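You operate a simulated robot arm through the tools that you are given. There is no shell and no other tool.

The job below is to be done with a simulated two-armed robot. You get a single attempt, and the scene is never put back.

JOB
Stack the yellow block that says "No 72" from the middle of the plywood table on top of the yellow block marked "No 57". Take the powder tray and leave it on the deck of the trolley. Fetch the wooden wedge from the middle of the plywood table and set it on the steel plate. Put the white weight on the shelf under the sight glass. Take the short blue cylinder and leave it on top of the cream cube. Stack the 50 mm steel block from the top of the brown table on top of the 57 mm steel block. Take the thick grey block on the top of the brown table and put it away on the top of the small board. Take the teal pad and leave it on the top of the drum fan. Any order will do. Set down upright: white weight, teal pad.

Only the result counts: the job must be done as asked and must still hold three seconds after the hand-in. Knocking over, shifting, dropping, spilling or breaking anything else fails it.

ROBOT AND FRAMES
Two 6-joint arms with fingered hands on one trunk, on a base that drives. Base frame: it is fixed to the floor where the robot stands at the start and does not move with it; the origin is under the middle of the robot, x ahead of it, y to its left, z up. Units: cm, degrees, N and s.
The left shoulder is at the start at [7, 16.8, 145], the right one opposite. With the tool pointing down near the work surface each hand reaches from about 36 to 64 cm from the robot's upright axis, wherever it stands, measured 20 degrees to its own side. Places, roughly: cream cube (5x5x5 cm) [610, 230, 80]; deck of the trolley [280, 250, 30]; powder tray (13x9x2 cm) [100, 190, 80]; shelf under the sight glass (22x40 cm) [984, 160, 96]; short blue cylinder (4x4x3 cm) [740, -20, 80]; steel block [725, -25, 75]; steel plate (13x10x1 cm) [40, 200, 80]; teal pad (6x4x4 cm) [770, 70, 80]; thick grey block (8x6x4 cm) [710, 0, 80]; top of the drum fan [540, -40, 50]; top of the small board (30x16 cm) [872, 300, 78]; white weight (7x7x8 cm) [730, -40, 80]; wooden wedge (7x8x5 cm) [30, 180, 80]; yellow block [75, 175, 75]. Payload 4 kg a hand.
Tool frame (each hand has its own): the origin (TCP) lies between the finger pads and is the grasp point; the fingertips stand 2.6 cm ahead of it; z points along the fingers, y is the line along which they close. The gripper opens to 13.2 cm. The gripper's body begins 7.3 cm behind the TCP. The gripper is a hand of 3 fingers: y runs from the thumb to the fingers, the wrist lies at [0, 0, -22.4] in the tool frame.
Orientation is that of the tool frame in the base frame, as a unit quaternion [w, x, y, z]. With the fingers straight down and closing along the base's y, the tool's x points along the base's -x, its y along +y and its z along -z.

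CONTROLS
- The arms move only by the tool nudge_tool. It takes "left_targets", "right_targets" or both (then of equal length, played together; a hand with none holds still); each is one flat list of numbers, 6 for each row, row after row: the shift along the base's x, y, z in cm, then the turn, a rotation vector about the base's x, y, z in degrees. In form: [tx, ty, tz, ax, ay, az, tx, ty, tz, ax, ay, az, ...]. A call has 1 to 20 rows; each row is the pose to reach, as a shift and turn from the pose commanded when the call began. Each row takes 0.2 s and may step no farther than 5 cm and 8.6 degrees from the row before; otherwise, the whole call is refused. A pose out of reach is approached as far as the arm can. The call stops where the force on the tool passes 40 N (or 10 N more than at its start, if that is more) or the arm is blocked; 0.2 s more then pass. In this call time passes only in rows, and 0.2 s behind the last. It gives the time, the measured TCP pose, the force on the tool (base axes), the opening and the grip force at its end, in the units of the frame above (readings bear some noise), with the torque about the TCP (base axes, N m) and any sound that the robot's microphone picked up.
- Cameras (640 x 400 px; columns grow to the right, rows downward): "scene" is now at [12.85, -0.46, 166.04]; the picture's right is [-0.09, -1.00, 0.00], its down [-0.76, 0.07, -0.64] and it looks along [0.64, -0.06, -0.77] (base axes); focal length 292 px, centre (320, 200). "left" rides on the left gripper at [-6.2, 0.3, -9.2] in its tool frame; the picture's right is [-0.05, -1.00, 0.00], its down [0.83, -0.04, -0.56] and it looks along [0.56, -0.03, 0.83] (tool axes); focal length 230 px, centre (320, 200). "right" rides on the right gripper at [6.2, 0.3, -9.2] in its tool frame; the picture's right is [-0.05, 1.00, 0.00], its down [-0.83, -0.04, -0.56] and it looks along [-0.55, -0.03, 0.83] (tool axes); focal length 230 px, centre (320, 200). There is no depth. A picture from a camera that has moved, and an enlarged one, comes with that camera's place and axes in the base frame and with its lens.
- grab_frame(camera): a new picture of that camera. The clock stands still meanwhile.
- slide_trunk(by): slides the trunk up (or, below 0, down) by that many cm; the arms and the scene camera ride with it, the base frame stays. It gives what a move gives, with no picture.
- roll_base(legs): drives the robot by 1 to 6 legs, each [ahead, left, turn to the left] in cm, cm and degrees, along the robot's own axes; the way and the turn of a leg run together, so that a leg with both is an arc; at most 150 cm and 180 degrees a leg. The arms and the cameras ride along, it lands a little off, and it stops where it bumps. It gives what a move gives.
- move_fingers(finger1, finger2, thumb_bend, hand): sets how far each is bent, from 0 (flat) to 100 (curled in); at 30 the hand is open as for a grip, at 70 the pads meet at the TCP. One left out holds its place. A second passes; each finger stops where it meets its share of the squeeze, and holds until it gets a number again. It is the only way to open and close the hand. It gives what a move gives, with no picture; readings hold the bend of each and the force on the fingers (four entries, about 0 where the hand has none), thumb and palm.
- pan_tilt(pan, tilt): turns the head with the scene camera to pan (to the left, within 86 degrees either way) and tilt (down, from -29 to 69), counted from straight ahead of the robot. It gives what a move gives.
- close_up(camera, box): a new picture of the part [left, top, right, bottom] of that camera's present view, enlarged. The clock stands still meanwhile.
- sign_off(): hands the job in; it is judged then, once.

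Nothing tells you exact positions but the pictures and the camera data. Unless the task says otherwise, let go and move clear before handing in.

The tools are called as a command line: name --argument value ..., lists and objects as JSON in quotes. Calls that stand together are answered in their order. nudge_tool: Moves the arms, as the interface text tells. Its arguments: {"type":"object","properties":{"left_targets":{"type":"array","items":{"type":"number"}},"right_targets":{"type":"array","items":{"type":"number"}}},"required":[]} The other tools are called the same way: slide_trunk (by) slides the trunk up or down; move_fingers (finger1, finger2, thumb_bend, hand) moves the fingers one by one; roll_base (legs) drives the base; pan_tilt (pan, tilt) turns the head that bears the scene camera; grab_frame (camera) takes a picture; close_up (camera, box) takes an enlarged picture of a part of a camera's view; sign_off () hands the job in.

At the start:

```text
t: 0.0
left_position: [46.3, 22.91, 102.54]
left_tool_rot: [0.002, 0.0, 1.0, 0.0]
left_contact_force: [-0.2, 0.6, 0.2]
left_ft_torque: [0.01, 0.0, 0.01]
left_grip_width: 13.18
left_grasp_force: 0.0
left_shape: jaw
left_bend: [30.0, 30.0, 30.0]
left_finger forces: [0.0, 0.1, 0.0, 0.1, 0.1, 0.0]
right_position: [58.74, -19.91, 107.89]
right_tool_rot: [0.0, 0.001, 1.0, 0.0]
right_contact_force: [-0.3, -0.6, 1.4]
right_ft_torque: [0.02, 0.0, -0.01]
right_grip_width: 13.2
right_grasp_force: 0.1
right_shape: jaw
right_bend: [30.0, 30.0, 30.0]
right_finger forces: [0.0, 0.1, 0.1, 0.0, 0.1, 0.1]
trunk travel left (down, up): [-89.5, 4.5]
robot x, y, heading: [-0.14, -0.05, -0.1]
head pan, tilt: [-5.2, 50.1]
```

scene: 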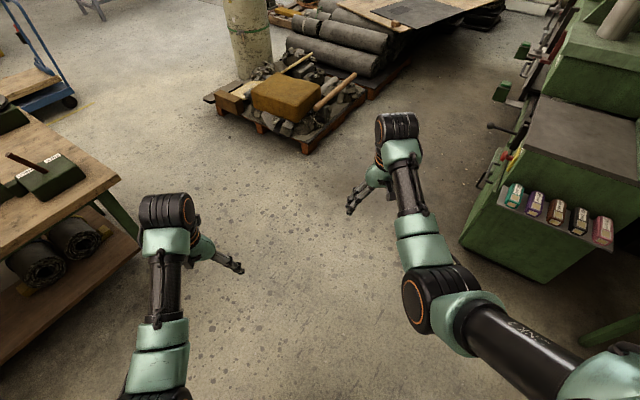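
right: 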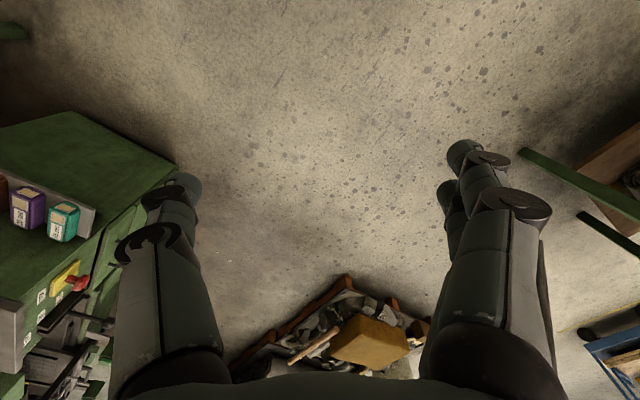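
left: 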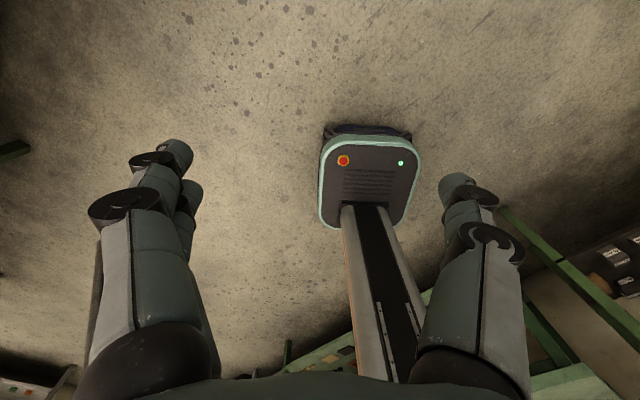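

I see the open floor ahead, a plywood table to the left and a green machine to the right. I'll first look around with the head camera to locate the plywood table and its objects.

pan_tilt --pan 60 --tilt 30

grab_frame --camera "scene"

pan_tilt --pan 0 --tilt 10

grab_frame --camera "scene"

```text
t: 1.4
left_position: [46.24, 22.99, 102.68]
left_tool_rot: [0.001, -0.001, 1.0, 0.0]
left_contact_force: [-0.5, 0.4, 0.2]
left_ft_torque: [0.0, 0.01, 0.02]
left_grip_width: 13.17
left_grasp_force: 0.1
left_shape: jaw
left_bend: [30.0, 30.0, 30.0]
left_finger forces: [0.1, 0.0, 0.1, 0.0, 0.1, 0.0]
right_position: [58.67, -20.03, 107.84]
right_tool_rot: [0.0, 0.001, 1.0, 0.0]
right_contact_force: [0.8, 0.6, -0.1]
right_ft_torque: [0.01, -0.02, 0.02]
right_grip_width: 13.19
right_grasp_force: 0.0
right_shape: jaw
right_bend: [30.0, 30.0, 30.0]
right_finger forces: [0.1, 0.0, 0.1, 0.1, 0.0, 0.0]
trunk travel left (down, up): [-89.5, 4.5]
robot x, y, heading: [-0.21, 0.13, -0.0]
head pan, tilt: [60.0, 30.0]
```

```text
taken
camera scene: at [9.72, 8.07, 169.0], right [0.87, -0.5, 0.0], down [-0.25, -0.43, -0.87], along [0.43, 0.75, -0.5], focal length 292 px, centre (320, 200)
```

scene: 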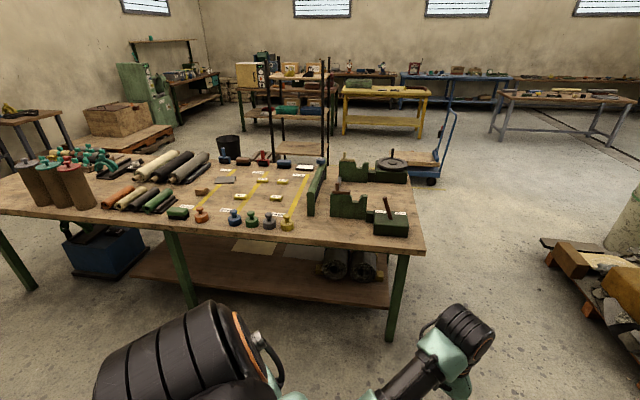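

```text
t: 2.7
left_position: [46.29, 22.88, 102.64]
left_tool_rot: [0.003, 0.0, 1.0, 0.001]
left_contact_force: [0.0, 1.0, -0.1]
left_ft_torque: [-0.01, 0.01, 0.02]
left_grip_width: 13.2
left_grasp_force: 0.1
left_shape: jaw
left_bend: [30.0, 30.0, 30.0]
left_finger forces: [0.1, 0.1, 0.0, 0.0, 0.0, 0.1]
right_position: [58.62, -19.85, 107.8]
right_tool_rot: [-0.001, 0.0, 1.0, 0.0]
right_contact_force: [0.3, 0.1, -0.6]
right_ft_torque: [0.0, 0.03, 0.02]
right_grip_width: 13.21
right_grasp_force: 0.1
right_shape: jaw
right_bend: [30.0, 30.0, 30.0]
right_finger forces: [0.0, 0.0, 0.1, 0.0, 0.1, 0.0]
trunk travel left (down, up): [-89.5, 4.5]
robot x, y, heading: [0.01, 0.4, 0.0]
head pan, tilt: [0.0, 10.0]
```

```text
taken
camera scene: at [14.49, 0.25, 172.23], right [0.0, -1.0, 0.0], down [-0.17, 0.0, -0.98], along [0.98, 0.0, -0.17], focal length 292 px, centre (320, 200)
```

scene: 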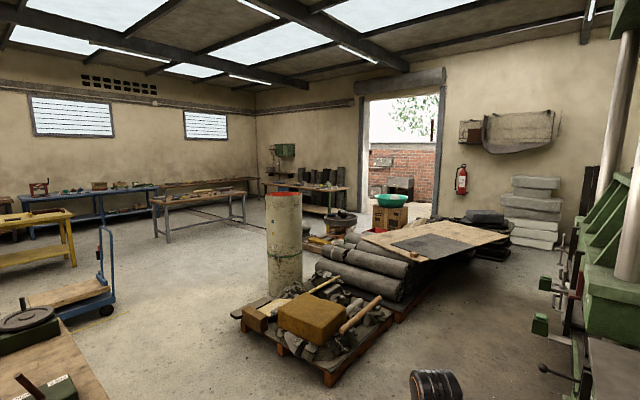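

The plywood table lies to the left with many small items; I want an enlarged look at it from here before driving.

pan_tilt --pan 70 --tilt 30

close_up --camera "scene" --box '[220, 120, 520, 307]'

close_up --camera "scene" --box '[0, 120, 300, 307]'

```text
t: 4.1
left_position: [46.11, 22.99, 102.6]
left_tool_rot: [0.001, 0.001, 1.0, 0.0]
left_contact_force: [-0.6, 0.2, -0.1]
left_ft_torque: [0.01, -0.02, 0.0]
left_grip_width: 13.2
left_grasp_force: 0.0
left_shape: jaw
left_bend: [30.0, 30.0, 30.0]
left_finger forces: [0.1, 0.0, 0.0, 0.0, 0.0, 0.0]
right_position: [58.73, -19.95, 107.92]
right_tool_rot: [0.0, 0.0, 1.0, 0.0]
right_contact_force: [0.7, -0.6, 0.7]
right_ft_torque: [0.01, 0.01, 0.02]
right_grip_width: 13.17
right_grasp_force: 0.1
right_shape: jaw
right_bend: [30.0, 30.0, 30.0]
right_finger forces: [0.0, 0.0, 0.0, 0.1, 0.0, 0.0]
trunk travel left (down, up): [-89.5, 4.5]
robot x, y, heading: [0.04, -0.17, -0.1]
head pan, tilt: [70.0, 30.0]
```

```text
2.13 times, centred on (370, 214) of scene
camera zoom: at [8.29, 8.74, 169.01], right [0.94, -0.34, 0.0], down [-0.17, -0.47, -0.87], along [0.3, 0.81, -0.5], focal length 624 px, centre (213, 171)
```

zoom: 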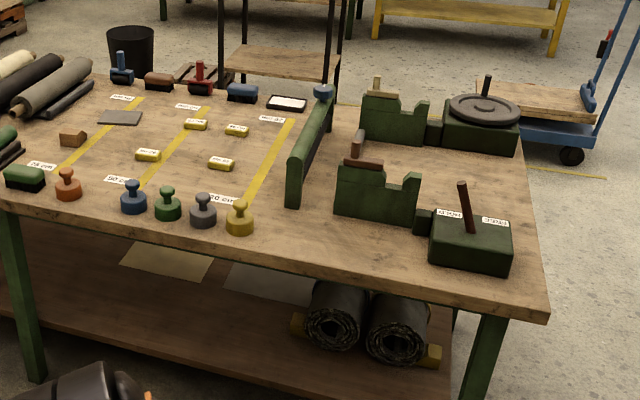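

```text
2.13 times, centred on (150, 214) of scene
camera zoom: at [8.29, 8.74, 169.01], right [0.94, -0.34, 0.0], down [-0.17, -0.47, -0.87], along [0.3, 0.81, -0.5], focal length 624 px, centre (683, 171)
```

zoom: 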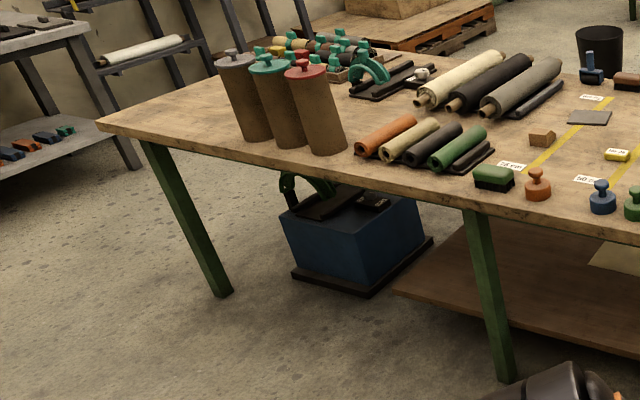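

The wedge, grey plate, four small yellow blocks and the black tray with white powder are all visible. I'll zoom harder to read the labels on the yellow blocks.

close_up --camera "scene" --box '[270, 160, 350, 210]'

close_up --camera "scene" --box '[230, 155, 310, 205]'

```text
8.00 times, centred on (310, 185) of scene
camera zoom: at [8.29, 8.74, 169.01], right [0.94, -0.34, 0.0], down [-0.17, -0.47, -0.87], along [0.3, 0.81, -0.5], focal length 2339 px, centre (400, 320)
```

zoom: 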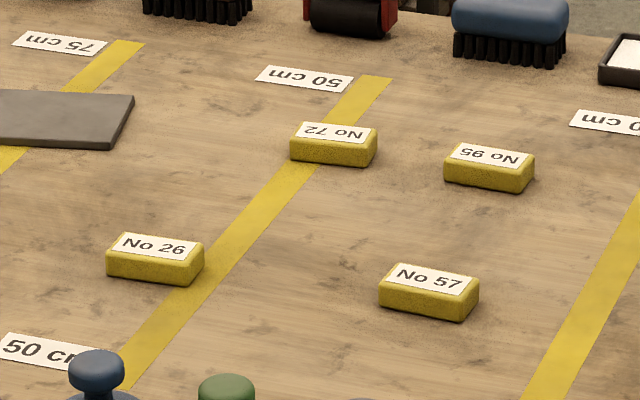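

```text
8.00 times, centred on (270, 180) of scene
camera zoom: at [8.29, 8.74, 169.01], right [0.94, -0.34, 0.0], down [-0.17, -0.47, -0.87], along [0.3, 0.81, -0.5], focal length 2339 px, centre (720, 360)
```

zoom: 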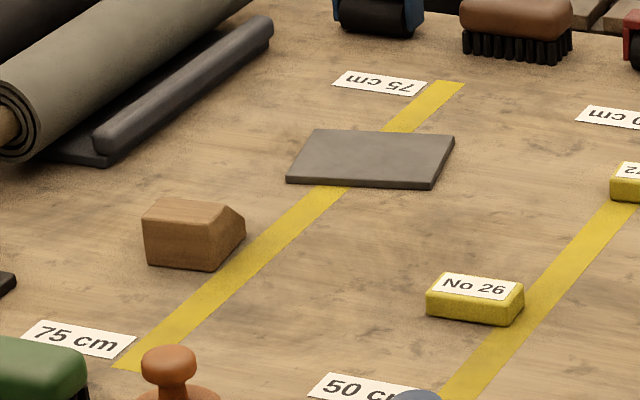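

Labels read clearly: No 72 is near the back of the table, No 57 near the front; the wedge is near the front left and the plate behind it. The table's front edge is turned about 52° to my heading, so I'll turn to face it and come closer to look.

roll_base --legs '[[0, 0, 51.7], [0, 70, 0], [60, 0, 0]]'

pan_tilt --pan 0 --tilt 50

grab_frame --camera "scene"

```text
t: 13.2
left_position: [-4.86, 141.13, 102.58]
left_tool_rot: [0.002, -0.437, 0.9, 0.001]
left_contact_force: [0.1, -0.6, 1.1]
left_ft_torque: [-0.02, 0.0, 0.0]
left_grip_width: 13.2
left_grasp_force: 0.2
left_shape: jaw
left_bend: [30.0, 30.0, 30.0]
left_finger forces: [0.0, 0.0, 0.1, 0.0, 0.1, 0.0]
right_position: [36.51, 124.28, 107.82]
right_tool_rot: [0.0, -0.436, 0.9, 0.001]
right_contact_force: [1.0, -0.1, 0.0]
right_ft_torque: [0.02, -0.05, 0.02]
right_grip_width: 13.18
right_grasp_force: 0.0
right_shape: jaw
right_bend: [30.0, 30.0, 30.0]
right_finger forces: [0.0, 0.1, 0.1, 0.0, 0.1, 0.1]
trunk travel left (down, up): [-89.5, 4.5]
robot x, y, heading: [-15.64, 90.53, 51.8]
head pan, tilt: [70.0, 30.0]
```

```text
t: 14.6
left_position: [-4.83, 141.2, 102.74]
left_tool_rot: [0.001, -0.436, 0.9, 0.0]
left_contact_force: [-1.1, 0.2, -0.4]
left_ft_torque: [-0.02, -0.03, -0.01]
left_grip_width: 13.2
left_grasp_force: 0.1
left_shape: jaw
left_bend: [30.0, 30.0, 30.0]
left_finger forces: [0.1, 0.1, 0.1, 0.0, 0.0, 0.1]
right_position: [36.62, 124.47, 107.9]
right_tool_rot: [0.0, -0.436, 0.9, 0.0]
right_contact_force: [0.6, -0.2, 0.1]
right_ft_torque: [-0.03, 0.0, 0.0]
right_grip_width: 13.17
right_grasp_force: 0.0
right_shape: jaw
right_bend: [30.0, 30.0, 30.0]
right_finger forces: [0.0, 0.1, 0.1, 0.1, 0.0, 0.1]
trunk travel left (down, up): [-89.5, 4.5]
robot x, y, heading: [-15.34, 90.63, 51.5]
head pan, tilt: [0.0, 50.0]
```

```text
taken
camera scene: at [-7.36, 100.99, 166.05], right [0.79, -0.62, 0.0], down [-0.47, -0.6, -0.64], along [0.4, 0.5, -0.77], focal length 292 px, centre (320, 200)
```

scene: 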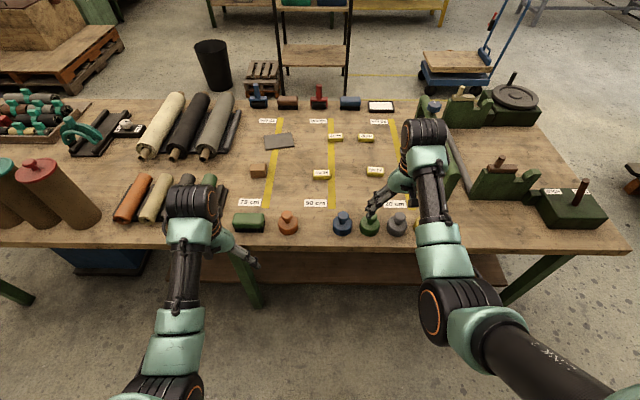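

I'm now square to the table's front edge, which I make about 66 cm ahead of my axis; the wedge is about 100 cm ahead and 25 cm left. I'll roll closer and look again.

roll_base --legs '[[42, 0, 0]]'

grab_frame --camera "scene"

grab_frame --camera "left"

grab_frame --camera "right"

```text
t: 17.2
left_position: [20.77, 174.5, 102.68]
left_tool_rot: [0.001, -0.44, 0.898, 0.001]
left_contact_force: [-0.4, -0.6, -0.7]
left_ft_torque: [0.04, 0.03, -0.01]
left_grip_width: 13.16
left_grasp_force: 0.1
left_shape: jaw
left_bend: [30.0, 30.0, 30.0]
left_finger forces: [0.0, 0.0, 0.1, 0.0, 0.0, 0.1]
right_position: [62.26, 158.25, 108.02]
right_tool_rot: [0.0, -0.44, 0.898, 0.0]
right_contact_force: [0.6, 0.5, -0.4]
right_ft_torque: [0.03, -0.01, -0.04]
right_grip_width: 13.18
right_grasp_force: 0.0
right_shape: jaw
right_bend: [30.0, 30.0, 30.0]
right_finger forces: [0.1, 0.1, 0.0, 0.0, 0.0, 0.0]
trunk travel left (down, up): [-89.5, 4.5]
robot x, y, heading: [10.67, 124.08, 52.5]
head pan, tilt: [0.0, 50.0]
```

```text
taken
camera scene: at [18.46, 134.18, 166.07], right [0.79, -0.61, 0.0], down [-0.47, -0.6, -0.64], along [0.39, 0.51, -0.77], focal length 292 px, centre (320, 200)
```

scene: 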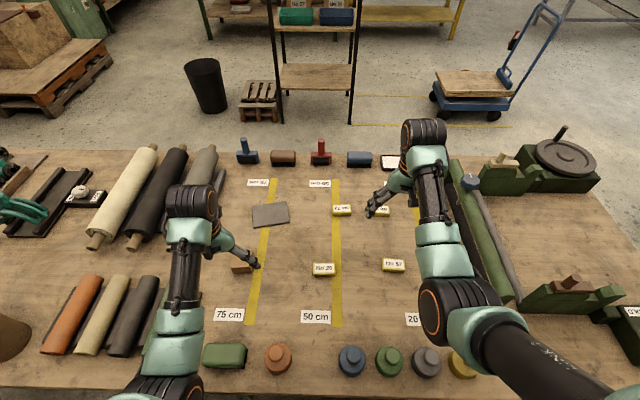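

```text
taken
camera left: at [24.35, 179.63, 112.11], right [0.82, -0.57, 0.0], down [-0.48, -0.69, 0.55], along [-0.31, -0.45, -0.83], focal length 230 px, centre (320, 200)
```

left: 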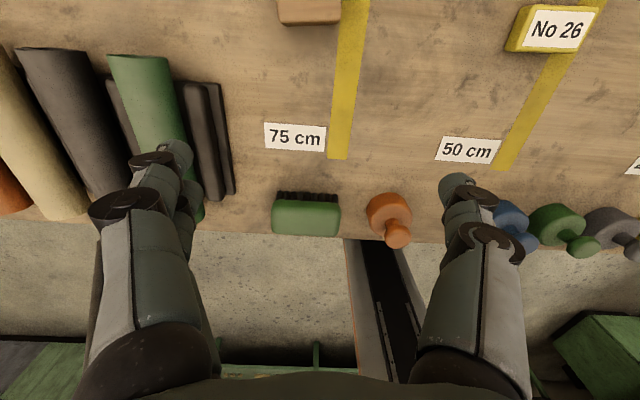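

```text
taken
camera right: at [58.16, 153.5, 117.21], right [-0.76, 0.65, 0.0], down [0.54, 0.63, 0.56], along [0.36, 0.42, -0.83], focal length 230 px, centre (320, 200)
```

right: 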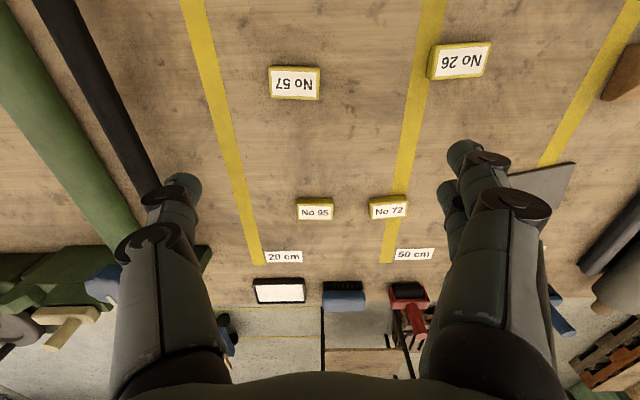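

I'm at the table edge (about 23 cm ahead). The left fingers hide the wedge, so I'll shift the left hand a bit left and take a close look at the wedge and plate.

nudge_tool --left_targets '[-3, 2.5, 2, 0, 0, 0, -6, 4.9, 4, 0, 0, 0, -9, 7, 5, 0, 0, 0]'

close_up --camera "scene" --box '[200, 190, 360, 290]'

grab_frame --camera "left"

```text
t: 18.0
left_position: [10.56, 182.37, 106.37]
left_tool_rot: [0.004, -0.44, 0.898, 0.0]
left_contact_force: [-0.3, 0.7, -0.6]
left_ft_torque: [-0.01, -0.01, -0.01]
left_grip_width: 13.18
left_grasp_force: 0.3
left_shape: jaw
left_bend: [30.0, 30.0, 30.0]
left_finger forces: [0.0, 0.1, 0.0, 0.0, 0.0, 0.0]
left hand out of reach, approached as far as the arm can: row 1, 2, 3
right_position: [62.22, 158.26, 107.92]
right_tool_rot: [0.0, -0.44, 0.898, -0.001]
right_contact_force: [-0.3, 0.0, -0.4]
right_ft_torque: [-0.03, -0.01, 0.02]
right_grip_width: 13.15
right_grasp_force: 0.0
right_shape: jaw
right_bend: [30.0, 30.0, 30.0]
right_finger forces: [0.0, 0.0, 0.1, 0.1, 0.1, 0.1]
trunk travel left (down, up): [-89.5, 4.5]
robot x, y, heading: [11.09, 124.05, 51.8]
head pan, tilt: [0.0, 50.0]
```

```text
4.00 times, centred on (280, 240) of scene
camera zoom: at [18.44, 134.4, 166.05], right [0.79, -0.61, 0.0], down [-0.47, -0.61, -0.64], along [0.39, 0.51, -0.77], focal length 1170 px, centre (480, 40)
```

zoom: 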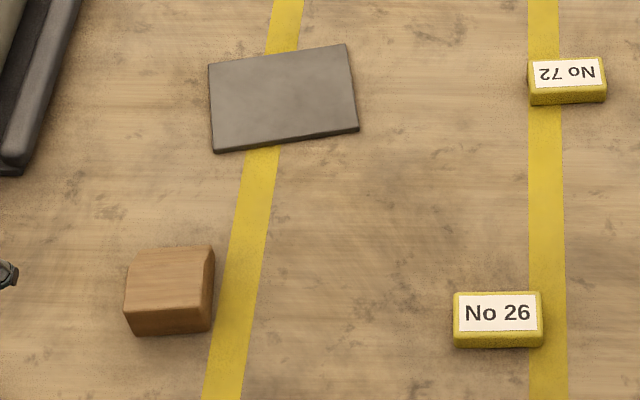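

```text
taken
camera left: at [14.22, 187.42, 115.84], right [0.82, -0.57, 0.0], down [-0.48, -0.68, 0.55], along [-0.31, -0.45, -0.84], focal length 230 px, centre (320, 200)
```

left: 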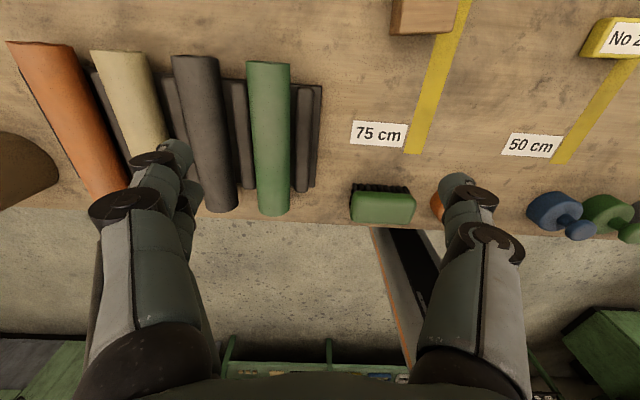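

The wedge sits square to me, about 59 cm ahead and 25 cm left, with its slope on the right side; I'll roll 4 cm closer, raise the right hand clear, and turn the left hand 90° so that it closes front-to-back on the wedge.

roll_base --legs '[[4, 0, 0]]'

nudge_tool --left_targets '[1, 0, 0, 0, 0, -8.2, 2, 0, 0, 0, 0, -16.4, 3, 0, 0, 0, 0, -24.6, 5, 0, 0, 0, 0, -32.8, 7, 0, 0, 0, 0, -41, 9, 0, 0, 0, 0, -49.2, 11, 0, 0, 0, 0, -57.4, 13, 1, -1, 0, 0, -65.6, 14, 1, -2, 0, 0, -73.8, 15, 1, -3, 0, 0, -82, 15, 1, -4, 0, 0, -90]' --right_targets '[0, 0, 3, 0, 0, 0, 0, 0, 6, 0, 0, 0, 0, 0, 9, 0, 0, 0, 0, 0, 12, 0, 0, 0, 0, 0, 12, 0, 0, 0, 0, 0, 12, 0, 0, 0, 0, 0, 12, 0, 0, 0, 0, 0, 12, 0, 0, 0, 0, 0, 12, 0, 0, 0, 0, 0, 12, 0, 0, 0, 0, 0, 12, 0, 0, 0]'

grab_frame --camera "left"

grab_frame --camera "scene"

```text
t: 18.8
left_position: [12.59, 184.86, 106.7]
left_tool_rot: [0.007, -0.44, 0.898, 0.003]
left_contact_force: [-0.7, 0.4, -0.6]
left_ft_torque: [0.04, 0.03, 0.02]
left_grip_width: 13.14
left_grasp_force: 0.1
left_shape: jaw
left_bend: [30.0, 30.0, 30.0]
left_finger forces: [0.1, 0.1, 0.1, 0.0, 0.0, 0.0]
right_position: [64.21, 160.66, 108.36]
right_tool_rot: [0.003, -0.44, 0.898, 0.002]
right_contact_force: [-0.2, -1.0, 0.7]
right_ft_torque: [0.06, -0.04, -0.03]
right_grip_width: 13.18
right_grasp_force: 0.0
right_shape: jaw
right_bend: [30.0, 30.0, 30.0]
right_finger forces: [0.0, 0.1, 0.0, 0.0, 0.0, 0.0]
trunk travel left (down, up): [-89.5, 4.5]
robot x, y, heading: [13.22, 127.44, 52.1]
head pan, tilt: [0.0, 50.0]
```

```text
t: 21.2
left_position: [28.16, 186.24, 102.44]
left_tool_rot: [0.003, 0.326, 0.945, -0.002]
left_contact_force: [-0.9, -0.5, -0.8]
left_ft_torque: [0.01, 0.02, -0.01]
left_grip_width: 13.19
left_grasp_force: 0.1
left_shape: jaw
left_bend: [30.0, 30.0, 30.0]
left_finger forces: [0.0, 0.0, 0.0, 0.0, 0.1, 0.0]
left hand out of reach, approached as far as the arm can: row 2, 3, 4, 5, 6, 7
right_position: [67.54, 165.88, 116.47]
right_tool_rot: [0.0, -0.44, 0.898, 0.0]
right_contact_force: [0.8, 1.2, 0.4]
right_ft_torque: [0.0, -0.02, 0.04]
right_grip_width: 13.21
right_grasp_force: 0.1
right_shape: jaw
right_bend: [30.0, 30.0, 30.0]
right_finger forces: [0.0, 0.0, 0.0, 0.0, 0.0, 0.0]
right hand out of reach, approached as far as the arm can: row 1, 2, 3, 4, 5, 6, 7, 8, 9, 10, 11
trunk travel left (down, up): [-89.5, 4.5]
robot x, y, heading: [13.05, 127.4, 52.0]
head pan, tilt: [0.0, 50.0]
```

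```text
taken
camera left: at [33.27, 182.81, 111.83], right [-0.57, -0.82, 0.0], down [-0.68, 0.48, 0.55], along [-0.45, 0.31, -0.84], focal length 230 px, centre (320, 200)
```

left: 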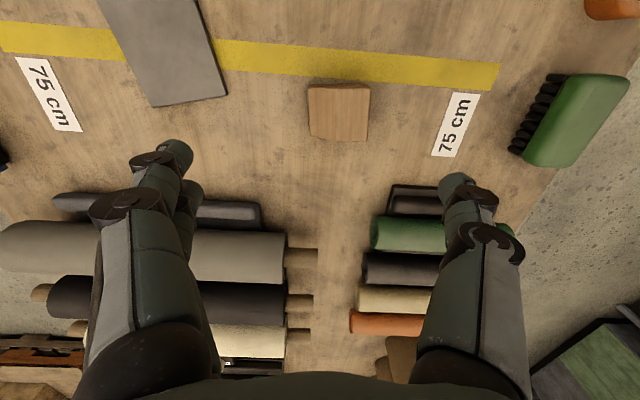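

```text
taken
camera scene: at [20.96, 137.4, 166.05], right [0.79, -0.61, 0.0], down [-0.47, -0.61, -0.64], along [0.39, 0.51, -0.77], focal length 292 px, centre (320, 200)
```

scene: 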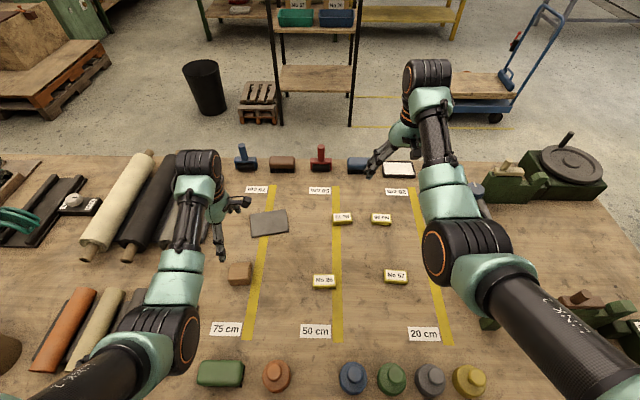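

The left hand is now turned with its pads front-and-back, almost over the wedge (which I place at about (27, 184.5)). I'll correct by about 2 cm and lower the trunk, then check.

nudge_tool --left_targets '[-1.2, -1.8, 0, 0, 0, 0]'

slide_trunk --by -14

grab_frame --camera "left"

```text
t: 21.6
left_position: [26.86, 184.55, 102.51]
left_tool_rot: [0.003, 0.324, 0.946, -0.002]
left_contact_force: [-0.3, -0.5, 0.2]
left_ft_torque: [-0.01, 0.0, 0.0]
left_grip_width: 13.18
left_grasp_force: 0.0
left_shape: jaw
left_bend: [30.0, 30.0, 30.0]
left_finger forces: [0.0, 0.1, 0.0, 0.0, 0.0, 0.0]
right_position: [67.58, 165.71, 116.72]
right_tool_rot: [-0.001, -0.44, 0.898, 0.0]
right_contact_force: [0.8, -0.7, -0.2]
right_ft_torque: [-0.01, 0.01, -0.01]
right_grip_width: 13.16
right_grasp_force: 0.0
right_shape: jaw
right_bend: [30.0, 30.0, 30.0]
right_finger forces: [0.0, 0.0, 0.1, 0.1, 0.1, 0.0]
trunk travel left (down, up): [-89.5, 4.5]
robot x, y, heading: [13.0, 127.3, 52.1]
head pan, tilt: [0.0, 50.0]
```

```text
t: 23.3
left_position: [26.88, 184.45, 88.26]
left_tool_rot: [0.003, 0.324, 0.946, -0.003]
left_contact_force: [0.0, 0.0, 0.3]
left_ft_torque: [-0.05, 0.02, 0.0]
left_grip_width: 13.19
left_grasp_force: 0.1
left_shape: jaw
left_bend: [30.0, 30.0, 30.0]
left_finger forces: [0.1, 0.0, 0.0, 0.0, 0.0, 0.0]
right_position: [67.66, 165.85, 102.64]
right_tool_rot: [0.0, -0.44, 0.898, 0.0]
right_contact_force: [-0.7, -0.3, -0.1]
right_ft_torque: [0.01, 0.01, -0.03]
right_grip_width: 13.19
right_grasp_force: 0.1
right_shape: jaw
right_bend: [30.0, 30.0, 30.0]
right_finger forces: [0.0, 0.0, 0.1, 0.0, 0.0, 0.0]
trunk travel left (down, up): [-75.5, 18.5]
robot x, y, heading: [12.51, 127.34, 52.3]
head pan, tilt: [0.0, 50.0]
```

```text
taken
camera left: at [32.02, 181.09, 97.87], right [-0.57, -0.82, 0.0], down [-0.69, 0.48, 0.55], along [-0.45, 0.31, -0.84], focal length 230 px, centre (320, 200)
```

left: 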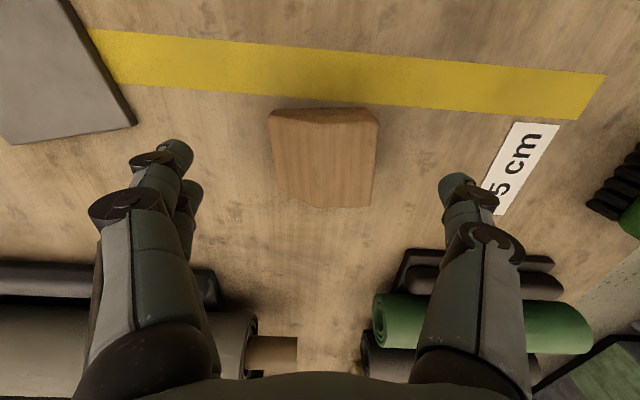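

The wedge is centred between the left fingers. I'll lower to the table and close on it.

nudge_tool --left_targets '[0, 0, -3, 0, 0, 0, 0, 0, -5, 0, 0, 0, 0, 0, -6.5, 0, 0, 0]'

close_up --camera "left" --box '[120, 60, 520, 310]'

```text
t: 24.1
left_position: [26.94, 184.55, 82.25]
left_tool_rot: [0.003, 0.325, 0.946, 0.002]
left_contact_force: [-0.2, 1.3, 13.9]
left_ft_torque: [-0.16, 0.17, -0.02]
left_grip_width: 13.19
left_grasp_force: 0.1
left_shape: jaw
left_bend: [30.0, 30.0, 29.0]
left_finger forces: [2.5, 2.7, 0.0, 0.0, 8.3, 0.0]
right_position: [67.51, 165.69, 102.79]
right_tool_rot: [0.001, -0.44, 0.898, 0.001]
right_contact_force: [0.8, -0.5, 0.7]
right_ft_torque: [-0.02, -0.01, 0.02]
right_grip_width: 13.19
right_grasp_force: 0.1
right_shape: jaw
right_bend: [30.0, 30.0, 30.0]
right_finger forces: [0.0, 0.0, 0.1, 0.1, 0.0, 0.0]
trunk travel left (down, up): [-75.5, 18.5]
robot x, y, heading: [13.11, 126.92, 52.7]
head pan, tilt: [0.0, 50.0]
```

```text
1.60 times, centred on (320, 185) of left
camera zoom: at [32.0, 181.12, 91.8], right [-0.57, -0.82, -0.01], down [-0.69, 0.47, 0.55], along [-0.45, 0.32, -0.83], focal length 368 px, centre (320, 224)
```

zoom: 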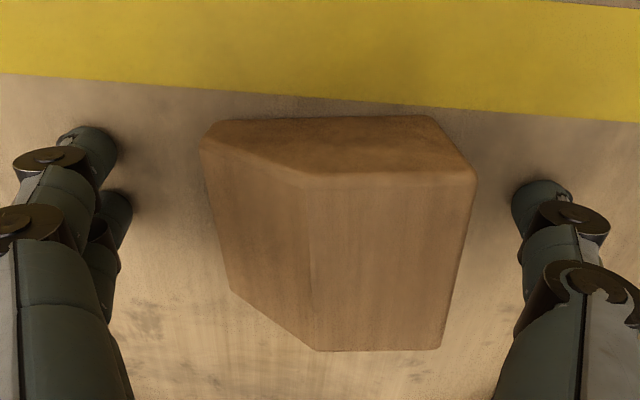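

Close up, the wedge's slope actually falls away toward the far side, so a side-to-side grip on its two vertical faces is better. I'll lift, turn the hand back 90°, and re-check.

nudge_tool --left_targets '[0, 0, 5, 0, 0, 0, 0, 0, 10, 0, 0, 0, 0, 0, 10, 0, 0, 8.2, 0, 0, 10, 0, 0, 16.4, 0, 0, 10, 0, 0, 24.6, 0, 0, 10, 0, 0, 32.8, 0, 0, 10, 0, 0, 41, 0, 0, 10, 0, 0, 49.2, 0, 0, 10, 0, 0, 57.4, 0, 0, 10, 0, 0, 65.6, 0, 0, 10, 0, 0, 73.8, 0, 0, 10, 0, 0, 82, 0, 0, 10, 0, 0, 90]'

grab_frame --camera "left"

```text
t: 26.9
left_position: [26.91, 184.5, 91.78]
left_tool_rot: [0.003, -0.441, 0.897, 0.001]
left_contact_force: [0.2, -0.2, -0.4]
left_ft_torque: [-0.03, 0.0, -0.01]
left_grip_width: 13.19
left_grasp_force: 0.1
left_shape: jaw
left_bend: [30.0, 30.0, 30.0]
left_finger forces: [0.1, 0.0, 0.0, 0.1, 0.1, 0.0]
right_position: [67.66, 165.98, 102.52]
right_tool_rot: [0.0, -0.44, 0.898, 0.001]
right_contact_force: [-0.4, 0.1, -0.3]
right_ft_torque: [0.04, 0.01, 0.02]
right_grip_width: 13.19
right_grasp_force: 0.1
right_shape: jaw
right_bend: [30.0, 30.0, 30.0]
right_finger forces: [0.0, 0.0, 0.0, 0.0, 0.1, 0.1]
trunk travel left (down, up): [-75.5, 18.5]
robot x, y, heading: [13.18, 127.74, 52.3]
head pan, tilt: [0.0, 50.0]
```

```text
taken
camera left: at [30.51, 189.58, 101.32], right [0.82, -0.57, 0.0], down [-0.48, -0.69, 0.55], along [-0.31, -0.45, -0.84], focal length 230 px, centre (320, 200)
```

left: 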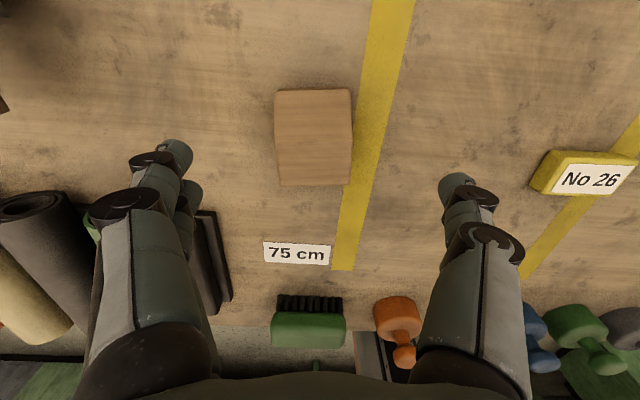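

The wedge is now nicely aligned between the fingers (left/right closing). Lowering to just above the table and closing.

nudge_tool --left_targets '[-0.2, -0.3, -4, 0, 0, 0, -0.2, -0.3, -7, 0, 0, 0, -0.2, -0.3, -9, 0, 0, 0]'

move_fingers --hand "left" --finger1 65 --finger2 65 --thumb_bend 65

grab_frame --camera "left"

```text
t: 27.7
left_position: [26.55, 184.24, 82.98]
left_tool_rot: [0.004, -0.44, 0.898, 0.001]
left_contact_force: [0.2, -0.9, -0.3]
left_ft_torque: [-0.05, 0.0, -0.01]
left_grip_width: 13.19
left_grasp_force: 0.1
left_shape: jaw
left_bend: [30.0, 30.0, 30.0]
left_finger forces: [0.1, 0.0, 0.1, 0.0, 0.0, 0.0]
right_position: [67.61, 165.91, 102.56]
right_tool_rot: [0.0, -0.44, 0.898, 0.0]
right_contact_force: [-0.4, 0.2, 0.2]
right_ft_torque: [0.03, 0.02, -0.06]
right_grip_width: 13.16
right_grasp_force: 0.0
right_shape: jaw
right_bend: [30.0, 30.0, 30.0]
right_finger forces: [0.0, 0.1, 0.0, 0.1, 0.0, 0.0]
trunk travel left (down, up): [-75.5, 18.5]
robot x, y, heading: [13.21, 126.77, 52.1]
head pan, tilt: [0.0, 50.0]
```

```text
t: 28.7
left_position: [26.53, 184.31, 83.29]
left_tool_rot: [0.005, -0.44, 0.898, 0.002]
left_contact_force: [-0.1, 4.5, 16.5]
left_ft_torque: [0.49, 0.56, -0.15]
left_grip_width: 5.78
left_grasp_force: 23.8
left_shape: fingers
left_bend: [54.0, 55.0, 58.0]
left_finger forces: [14.5, 17.7, 0.0, 0.1, 15.2, 0.0]
right_position: [67.56, 165.82, 102.58]
right_tool_rot: [0.0, -0.44, 0.898, 0.0]
right_contact_force: [0.9, -0.5, -0.3]
right_ft_torque: [-0.03, -0.01, -0.01]
right_grip_width: 13.19
right_grasp_force: 0.0
right_shape: jaw
right_bend: [30.0, 30.0, 30.0]
right_finger forces: [0.0, 0.0, 0.1, 0.0, 0.1, 0.1]
trunk travel left (down, up): [-75.5, 18.5]
robot x, y, heading: [13.1, 127.23, 52.2]
head pan, tilt: [0.0, 50.0]
```

```text
taken
camera left: at [30.16, 189.32, 92.73], right [0.82, -0.57, 0.0], down [-0.48, -0.69, 0.55], along [-0.31, -0.45, -0.84], focal length 230 px, centre (320, 200)
```

left: 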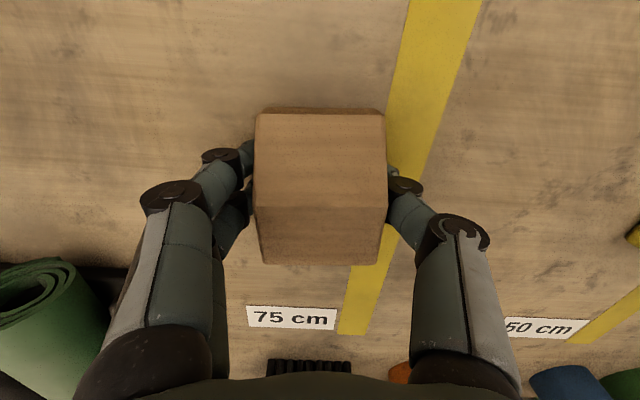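

The wedge is firmly gripped (about 24 N). I'll lift it, retract both arms, and then check before driving round to the back of the table, where the plate and No 72 are in reach.

nudge_tool --left_targets '[0, 0, 2, 0, 0, 0, 0, 0, 5, 0, 0, 0, 0, 0, 9, 0, 0, 0, 0, 0, 13, 0, 0, 0]'

slide_trunk --by 16

nudge_tool --left_targets '[-2.4, -3.2, 0, 0, 0, 0, -4.8, -6.4, 0, 0, 0, 0, -7.4, -9.5, 0, 0, 0, 0]' --right_targets '[-3, -3.9, 0, 0, 0, 0, -6, -7.8, 0, 0, 0, 0, -9, -11.7, 0, 0, 0, 0]'

grab_frame --camera "scene"

```text
t: 29.7
left_position: [27.89, 185.62, 93.2]
left_tool_rot: [0.002, -0.44, 0.898, 0.001]
left_contact_force: [0.8, 0.5, -0.1]
left_ft_torque: [0.01, -0.01, 0.0]
left_grip_width: 5.79
left_grasp_force: 16.6
left_shape: fingers
left_bend: [54.0, 55.0, 58.0]
left_finger forces: [8.3, 8.2, 0.1, 0.0, 16.5, 0.1]
left hand out of reach, approached as far as the arm can: row 4
right_position: [67.69, 166.0, 102.49]
right_tool_rot: [-0.001, -0.44, 0.898, -0.001]
right_contact_force: [0.1, -0.3, 0.9]
right_ft_torque: [0.03, -0.02, 0.01]
right_grip_width: 13.22
right_grasp_force: 0.0
right_shape: jaw
right_bend: [30.0, 30.0, 30.0]
right_finger forces: [0.1, 0.0, 0.1, 0.0, 0.0, 0.0]
trunk travel left (down, up): [-75.5, 18.5]
robot x, y, heading: [13.16, 127.5, 51.9]
head pan, tilt: [0.0, 50.0]
```

```text
t: 31.5
left_position: [27.81, 185.75, 109.25]
left_tool_rot: [0.003, -0.439, 0.899, 0.001]
left_contact_force: [-0.9, -0.3, -1.1]
left_ft_torque: [-0.03, 0.05, -0.01]
left_grip_width: 5.81
left_grasp_force: 16.0
left_shape: fingers
left_bend: [54.0, 55.0, 58.0]
left_finger forces: [8.2, 8.1, 0.1, 0.0, 16.5, 0.0]
right_position: [67.64, 165.97, 118.43]
right_tool_rot: [0.0, -0.44, 0.898, 0.001]
right_contact_force: [0.4, 0.7, 0.1]
right_ft_torque: [0.0, 0.02, 0.0]
right_grip_width: 13.19
right_grasp_force: 0.0
right_shape: jaw
right_bend: [30.0, 30.0, 30.0]
right_finger forces: [0.1, 0.0, 0.1, 0.1, 0.0, 0.0]
trunk travel left (down, up): [-91.5, 2.5]
robot x, y, heading: [13.04, 126.9, 52.2]
head pan, tilt: [0.0, 50.0]
```

```text
t: 32.3
left_position: [21.22, 176.67, 104.32]
left_tool_rot: [0.006, -0.44, 0.898, 0.002]
left_contact_force: [0.0, -0.6, -1.6]
left_ft_torque: [0.02, 0.01, -0.06]
left_grip_width: 5.78
left_grasp_force: 16.1
left_shape: fingers
left_bend: [54.0, 55.0, 58.0]
left_finger forces: [8.3, 8.2, 0.0, 0.0, 16.5, 0.0]
left hand out of reach, approached as far as the arm can: row 1, 2, 3
right_position: [63.47, 162.44, 112.38]
right_tool_rot: [0.001, -0.439, 0.898, 0.0]
right_contact_force: [-0.8, 0.2, 0.3]
right_ft_torque: [0.0, -0.04, 0.03]
right_grip_width: 13.21
right_grasp_force: 0.1
right_shape: jaw
right_bend: [30.0, 30.0, 30.0]
right_finger forces: [0.0, 0.0, 0.1, 0.1, 0.0, 0.0]
right hand out of reach, approached as far as the arm can: row 1, 2, 3
trunk travel left (down, up): [-91.5, 2.5]
robot x, y, heading: [13.0, 127.18, 52.1]
head pan, tilt: [0.0, 50.0]
```

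```text
taken
camera scene: at [20.76, 137.25, 168.08], right [0.79, -0.61, 0.0], down [-0.47, -0.6, -0.64], along [0.39, 0.51, -0.77], focal length 292 px, centre (320, 200)
```

scene: 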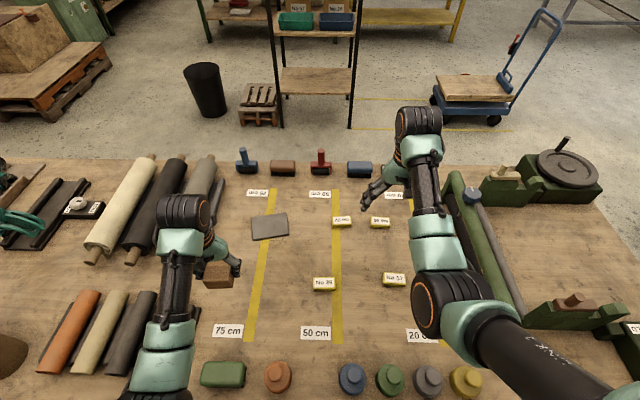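

The wedge is held securely. I'll back off from the table and go round its right end: back, then right, checking with a picture before rounding the corner.

roll_base --legs '[[-45, 0, 0], [0, -100, 0], [0, -85, 0]]'

pan_tilt --pan 0 --tilt 35

grab_frame --camera "scene"

```text
t: 43.9
left_position: [136.43, 26.91, 104.29]
left_tool_rot: [0.005, -0.429, 0.903, 0.002]
left_contact_force: [-0.2, 0.3, -2.1]
left_ft_torque: [0.01, -0.02, 0.0]
left_grip_width: 5.8
left_grasp_force: 16.2
left_shape: fingers
left_bend: [54.0, 55.0, 58.0]
left_finger forces: [8.3, 8.2, 0.0, 0.1, 16.5, 0.1]
right_position: [178.32, 11.38, 112.26]
right_tool_rot: [0.0, -0.429, 0.903, 0.0]
right_contact_force: [0.4, -0.1, -0.2]
right_ft_torque: [-0.02, 0.04, 0.01]
right_grip_width: 13.19
right_grasp_force: 0.1
right_shape: jaw
right_bend: [30.0, 30.0, 30.0]
right_finger forces: [0.0, 0.0, 0.1, 0.0, 0.0, 0.0]
trunk travel left (down, up): [-91.5, 2.5]
robot x, y, heading: [126.94, -23.01, 51.2]
head pan, tilt: [0.0, 50.0]
```

```text
t: 44.6
left_position: [136.56, 26.71, 104.38]
left_tool_rot: [0.005, -0.43, 0.903, 0.001]
left_contact_force: [0.6, -0.2, -1.3]
left_ft_torque: [0.0, 0.0, 0.01]
left_grip_width: 5.8
left_grasp_force: 16.4
left_shape: fingers
left_bend: [54.0, 55.0, 58.0]
left_finger forces: [8.3, 8.1, 0.0, 0.0, 16.5, 0.0]
right_position: [178.44, 11.34, 112.39]
right_tool_rot: [0.0, -0.429, 0.903, 0.0]
right_contact_force: [0.1, 0.3, 0.3]
right_ft_torque: [0.02, -0.01, 0.01]
right_grip_width: 13.21
right_grasp_force: 0.1
right_shape: jaw
right_bend: [30.0, 30.0, 30.0]
right_finger forces: [0.0, 0.0, 0.1, 0.1, 0.0, 0.1]
trunk travel left (down, up): [-91.5, 2.5]
robot x, y, heading: [126.71, -23.07, 50.9]
head pan, tilt: [0.0, 35.0]
```

```text
taken
camera scene: at [135.94, -11.82, 170.22], right [0.78, -0.63, 0.0], down [-0.36, -0.45, -0.82], along [0.52, 0.63, -0.57], focal length 292 px, centre (320, 200)
```

scene: 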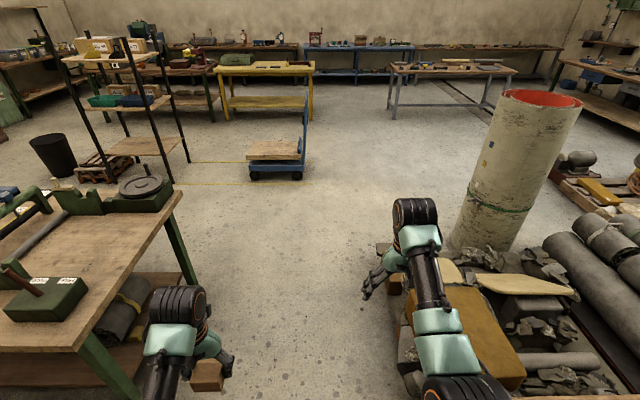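

A brick pallet lies close on my right, so I'll shift 15 cm left, pass beside the table end, and turn clockwise (away from the table) to face back toward it from behind.

roll_base --legs '[[0, 13, 0], [100, 0, 0], [0, 0, -178], [-124, 0, 0]]'

grab_frame --camera "scene"

```text
t: 63.7
left_position: [245.07, 118.77, 104.27]
left_tool_rot: [0.002, 0.877, 0.48, -0.006]
left_contact_force: [0.9, 0.3, -1.2]
left_ft_torque: [0.0, 0.0, -0.01]
left_grip_width: 5.78
left_grasp_force: 16.4
left_shape: fingers
left_bend: [54.0, 55.0, 58.0]
left_finger forces: [8.1, 8.0, 0.0, 0.1, 16.1, 0.0]
right_position: [201.69, 129.48, 112.26]
right_tool_rot: [0.0, 0.878, 0.479, 0.0]
right_contact_force: [-0.2, -0.8, -0.3]
right_ft_torque: [-0.02, 0.02, -0.01]
right_grip_width: 13.18
right_grasp_force: 0.0
right_shape: jaw
right_bend: [30.0, 30.0, 30.0]
right_finger forces: [0.0, 0.1, 0.0, 0.0, 0.0, 0.0]
trunk travel left (down, up): [-91.5, 2.5]
robot x, y, heading: [249.62, 169.43, -122.9]
head pan, tilt: [0.0, 35.0]
```

```text
taken
camera scene: at [241.72, 157.7, 170.21], right [-0.84, 0.54, 0.0], down [0.31, 0.48, -0.82], along [-0.44, -0.69, -0.57], focal length 292 px, centre (320, 200)
```

scene: 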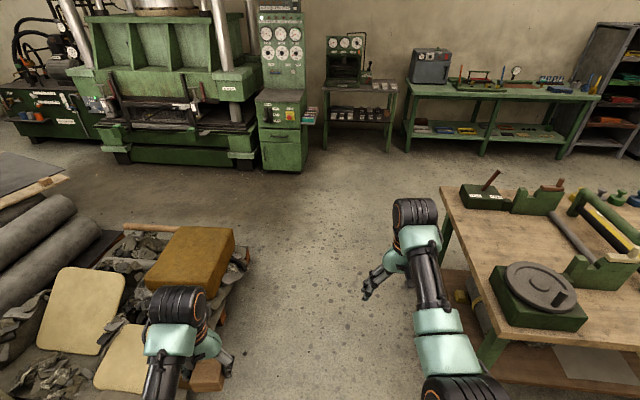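

I'm behind the table's right end now, turned about 5° too little. I'll correct the heading and strafe right along the back of the table to face the plate.

roll_base --legs '[[0, 0, -5.2], [0, -100, 0], [0, -98, 0]]'

pan_tilt --pan 0 --tilt 50

grab_frame --camera "scene"

```text
t: 74.3
left_position: [80.69, 244.44, 104.39]
left_tool_rot: [0.002, 0.9, 0.437, -0.005]
left_contact_force: [-1.0, 0.1, -1.0]
left_ft_torque: [-0.02, 0.04, -0.02]
left_grip_width: 5.78
left_grasp_force: 15.6
left_shape: fingers
left_bend: [54.0, 55.0, 58.0]
left_finger forces: [8.1, 8.0, 0.0, 0.1, 16.2, 0.0]
right_position: [38.46, 259.17, 112.33]
right_tool_rot: [0.0, 0.9, 0.437, 0.0]
right_contact_force: [-1.0, 0.0, -0.6]
right_ft_torque: [-0.02, 0.03, -0.01]
right_grip_width: 13.17
right_grasp_force: 0.1
right_shape: jaw
right_bend: [30.0, 30.0, 30.0]
right_finger forces: [0.0, 0.0, 0.0, 0.0, 0.0, 0.0]
trunk travel left (down, up): [-91.5, 2.5]
robot x, y, heading: [89.44, 294.6, -128.3]
head pan, tilt: [0.0, 35.0]
```

```text
t: 75.1
left_position: [80.64, 244.64, 104.3]
left_tool_rot: [0.001, 0.9, 0.436, -0.006]
left_contact_force: [-0.2, 0.2, -2.0]
left_ft_torque: [0.02, 0.01, -0.03]
left_grip_width: 5.79
left_grasp_force: 16.0
left_shape: fingers
left_bend: [54.0, 55.0, 58.0]
left_finger forces: [8.1, 8.0, 0.1, 0.1, 16.1, 0.1]
right_position: [38.4, 259.33, 112.37]
right_tool_rot: [0.0, 0.9, 0.437, 0.001]
right_contact_force: [0.5, -0.6, 0.5]
right_ft_torque: [-0.03, 0.02, 0.01]
right_grip_width: 13.17
right_grasp_force: 0.1
right_shape: jaw
right_bend: [30.0, 30.0, 30.0]
right_finger forces: [0.1, 0.0, 0.0, 0.0, 0.0, 0.0]
trunk travel left (down, up): [-91.5, 2.5]
robot x, y, heading: [89.2, 294.2, -128.1]
head pan, tilt: [0.0, 50.0]
```

```text
taken
camera scene: at [81.51, 284.53, 168.05], right [-0.79, 0.62, 0.0], down [0.47, 0.6, -0.64], along [-0.4, -0.51, -0.77], focal length 292 px, centre (320, 200)
```

scene: 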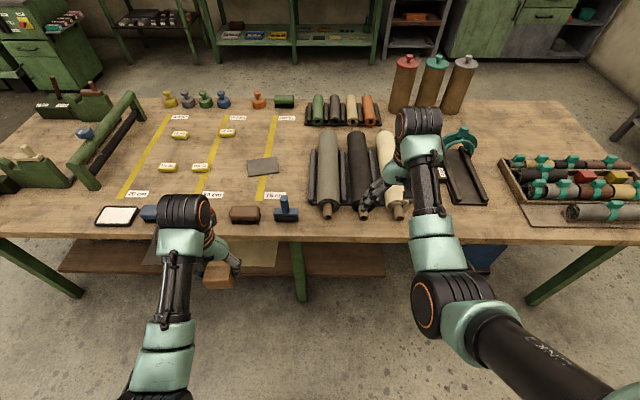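

I'm square to the back edge (about 70 cm ahead); the plate is 105 cm ahead and 25 cm left. I'll roll forward so it comes in reach of the left hand.

roll_base --legs '[[48, 0, 0]]'

grab_frame --camera "scene"

grab_frame --camera "left"

```text
t: 77.9
left_position: [50.76, 207.25, 104.37]
left_tool_rot: [0.002, 0.901, 0.434, -0.006]
left_contact_force: [0.2, 0.1, -0.3]
left_ft_torque: [0.02, 0.0, 0.0]
left_grip_width: 5.78
left_grasp_force: 16.5
left_shape: fingers
left_bend: [54.0, 55.0, 58.0]
left_finger forces: [8.2, 8.1, 0.0, 0.0, 16.0, 0.0]
right_position: [8.71, 222.31, 112.32]
right_tool_rot: [0.0, 0.901, 0.434, -0.001]
right_contact_force: [0.9, 0.3, -0.2]
right_ft_torque: [-0.01, 0.02, 0.01]
right_grip_width: 13.17
right_grasp_force: 0.0
right_shape: jaw
right_bend: [30.0, 30.0, 30.0]
right_finger forces: [0.1, 0.0, 0.0, 0.0, 0.0, 0.0]
trunk travel left (down, up): [-91.5, 2.5]
robot x, y, heading: [59.69, 257.18, -128.5]
head pan, tilt: [0.0, 50.0]
```

```text
taken
camera scene: at [52.01, 247.26, 168.07], right [-0.78, 0.62, 0.0], down [0.48, 0.6, -0.64], along [-0.4, -0.5, -0.77], focal length 292 px, centre (320, 200)
```

scene: 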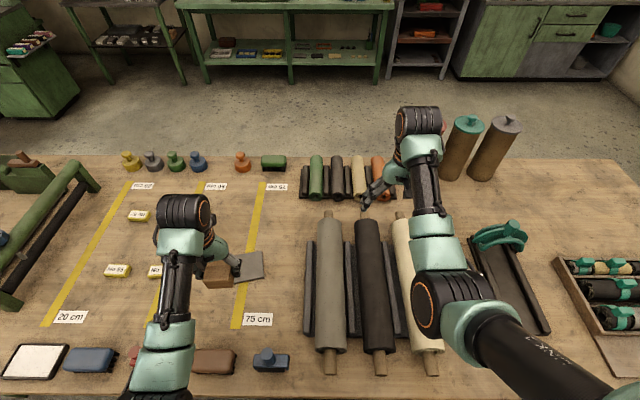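

```text
taken
camera left: at [47.42, 202.41, 113.86], right [-0.81, 0.58, 0.0], down [0.49, 0.68, 0.55], along [0.32, 0.45, -0.84], focal length 230 px, centre (320, 200)
```

left: 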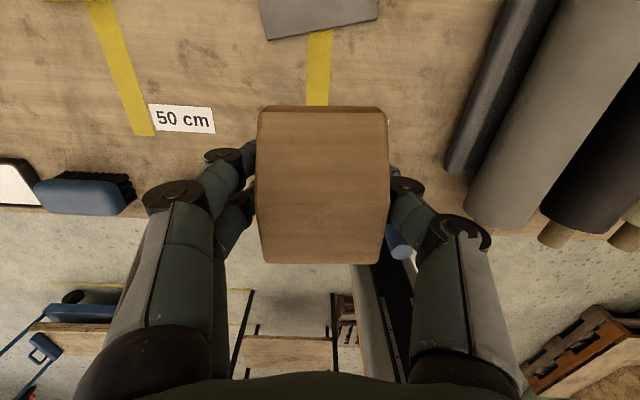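

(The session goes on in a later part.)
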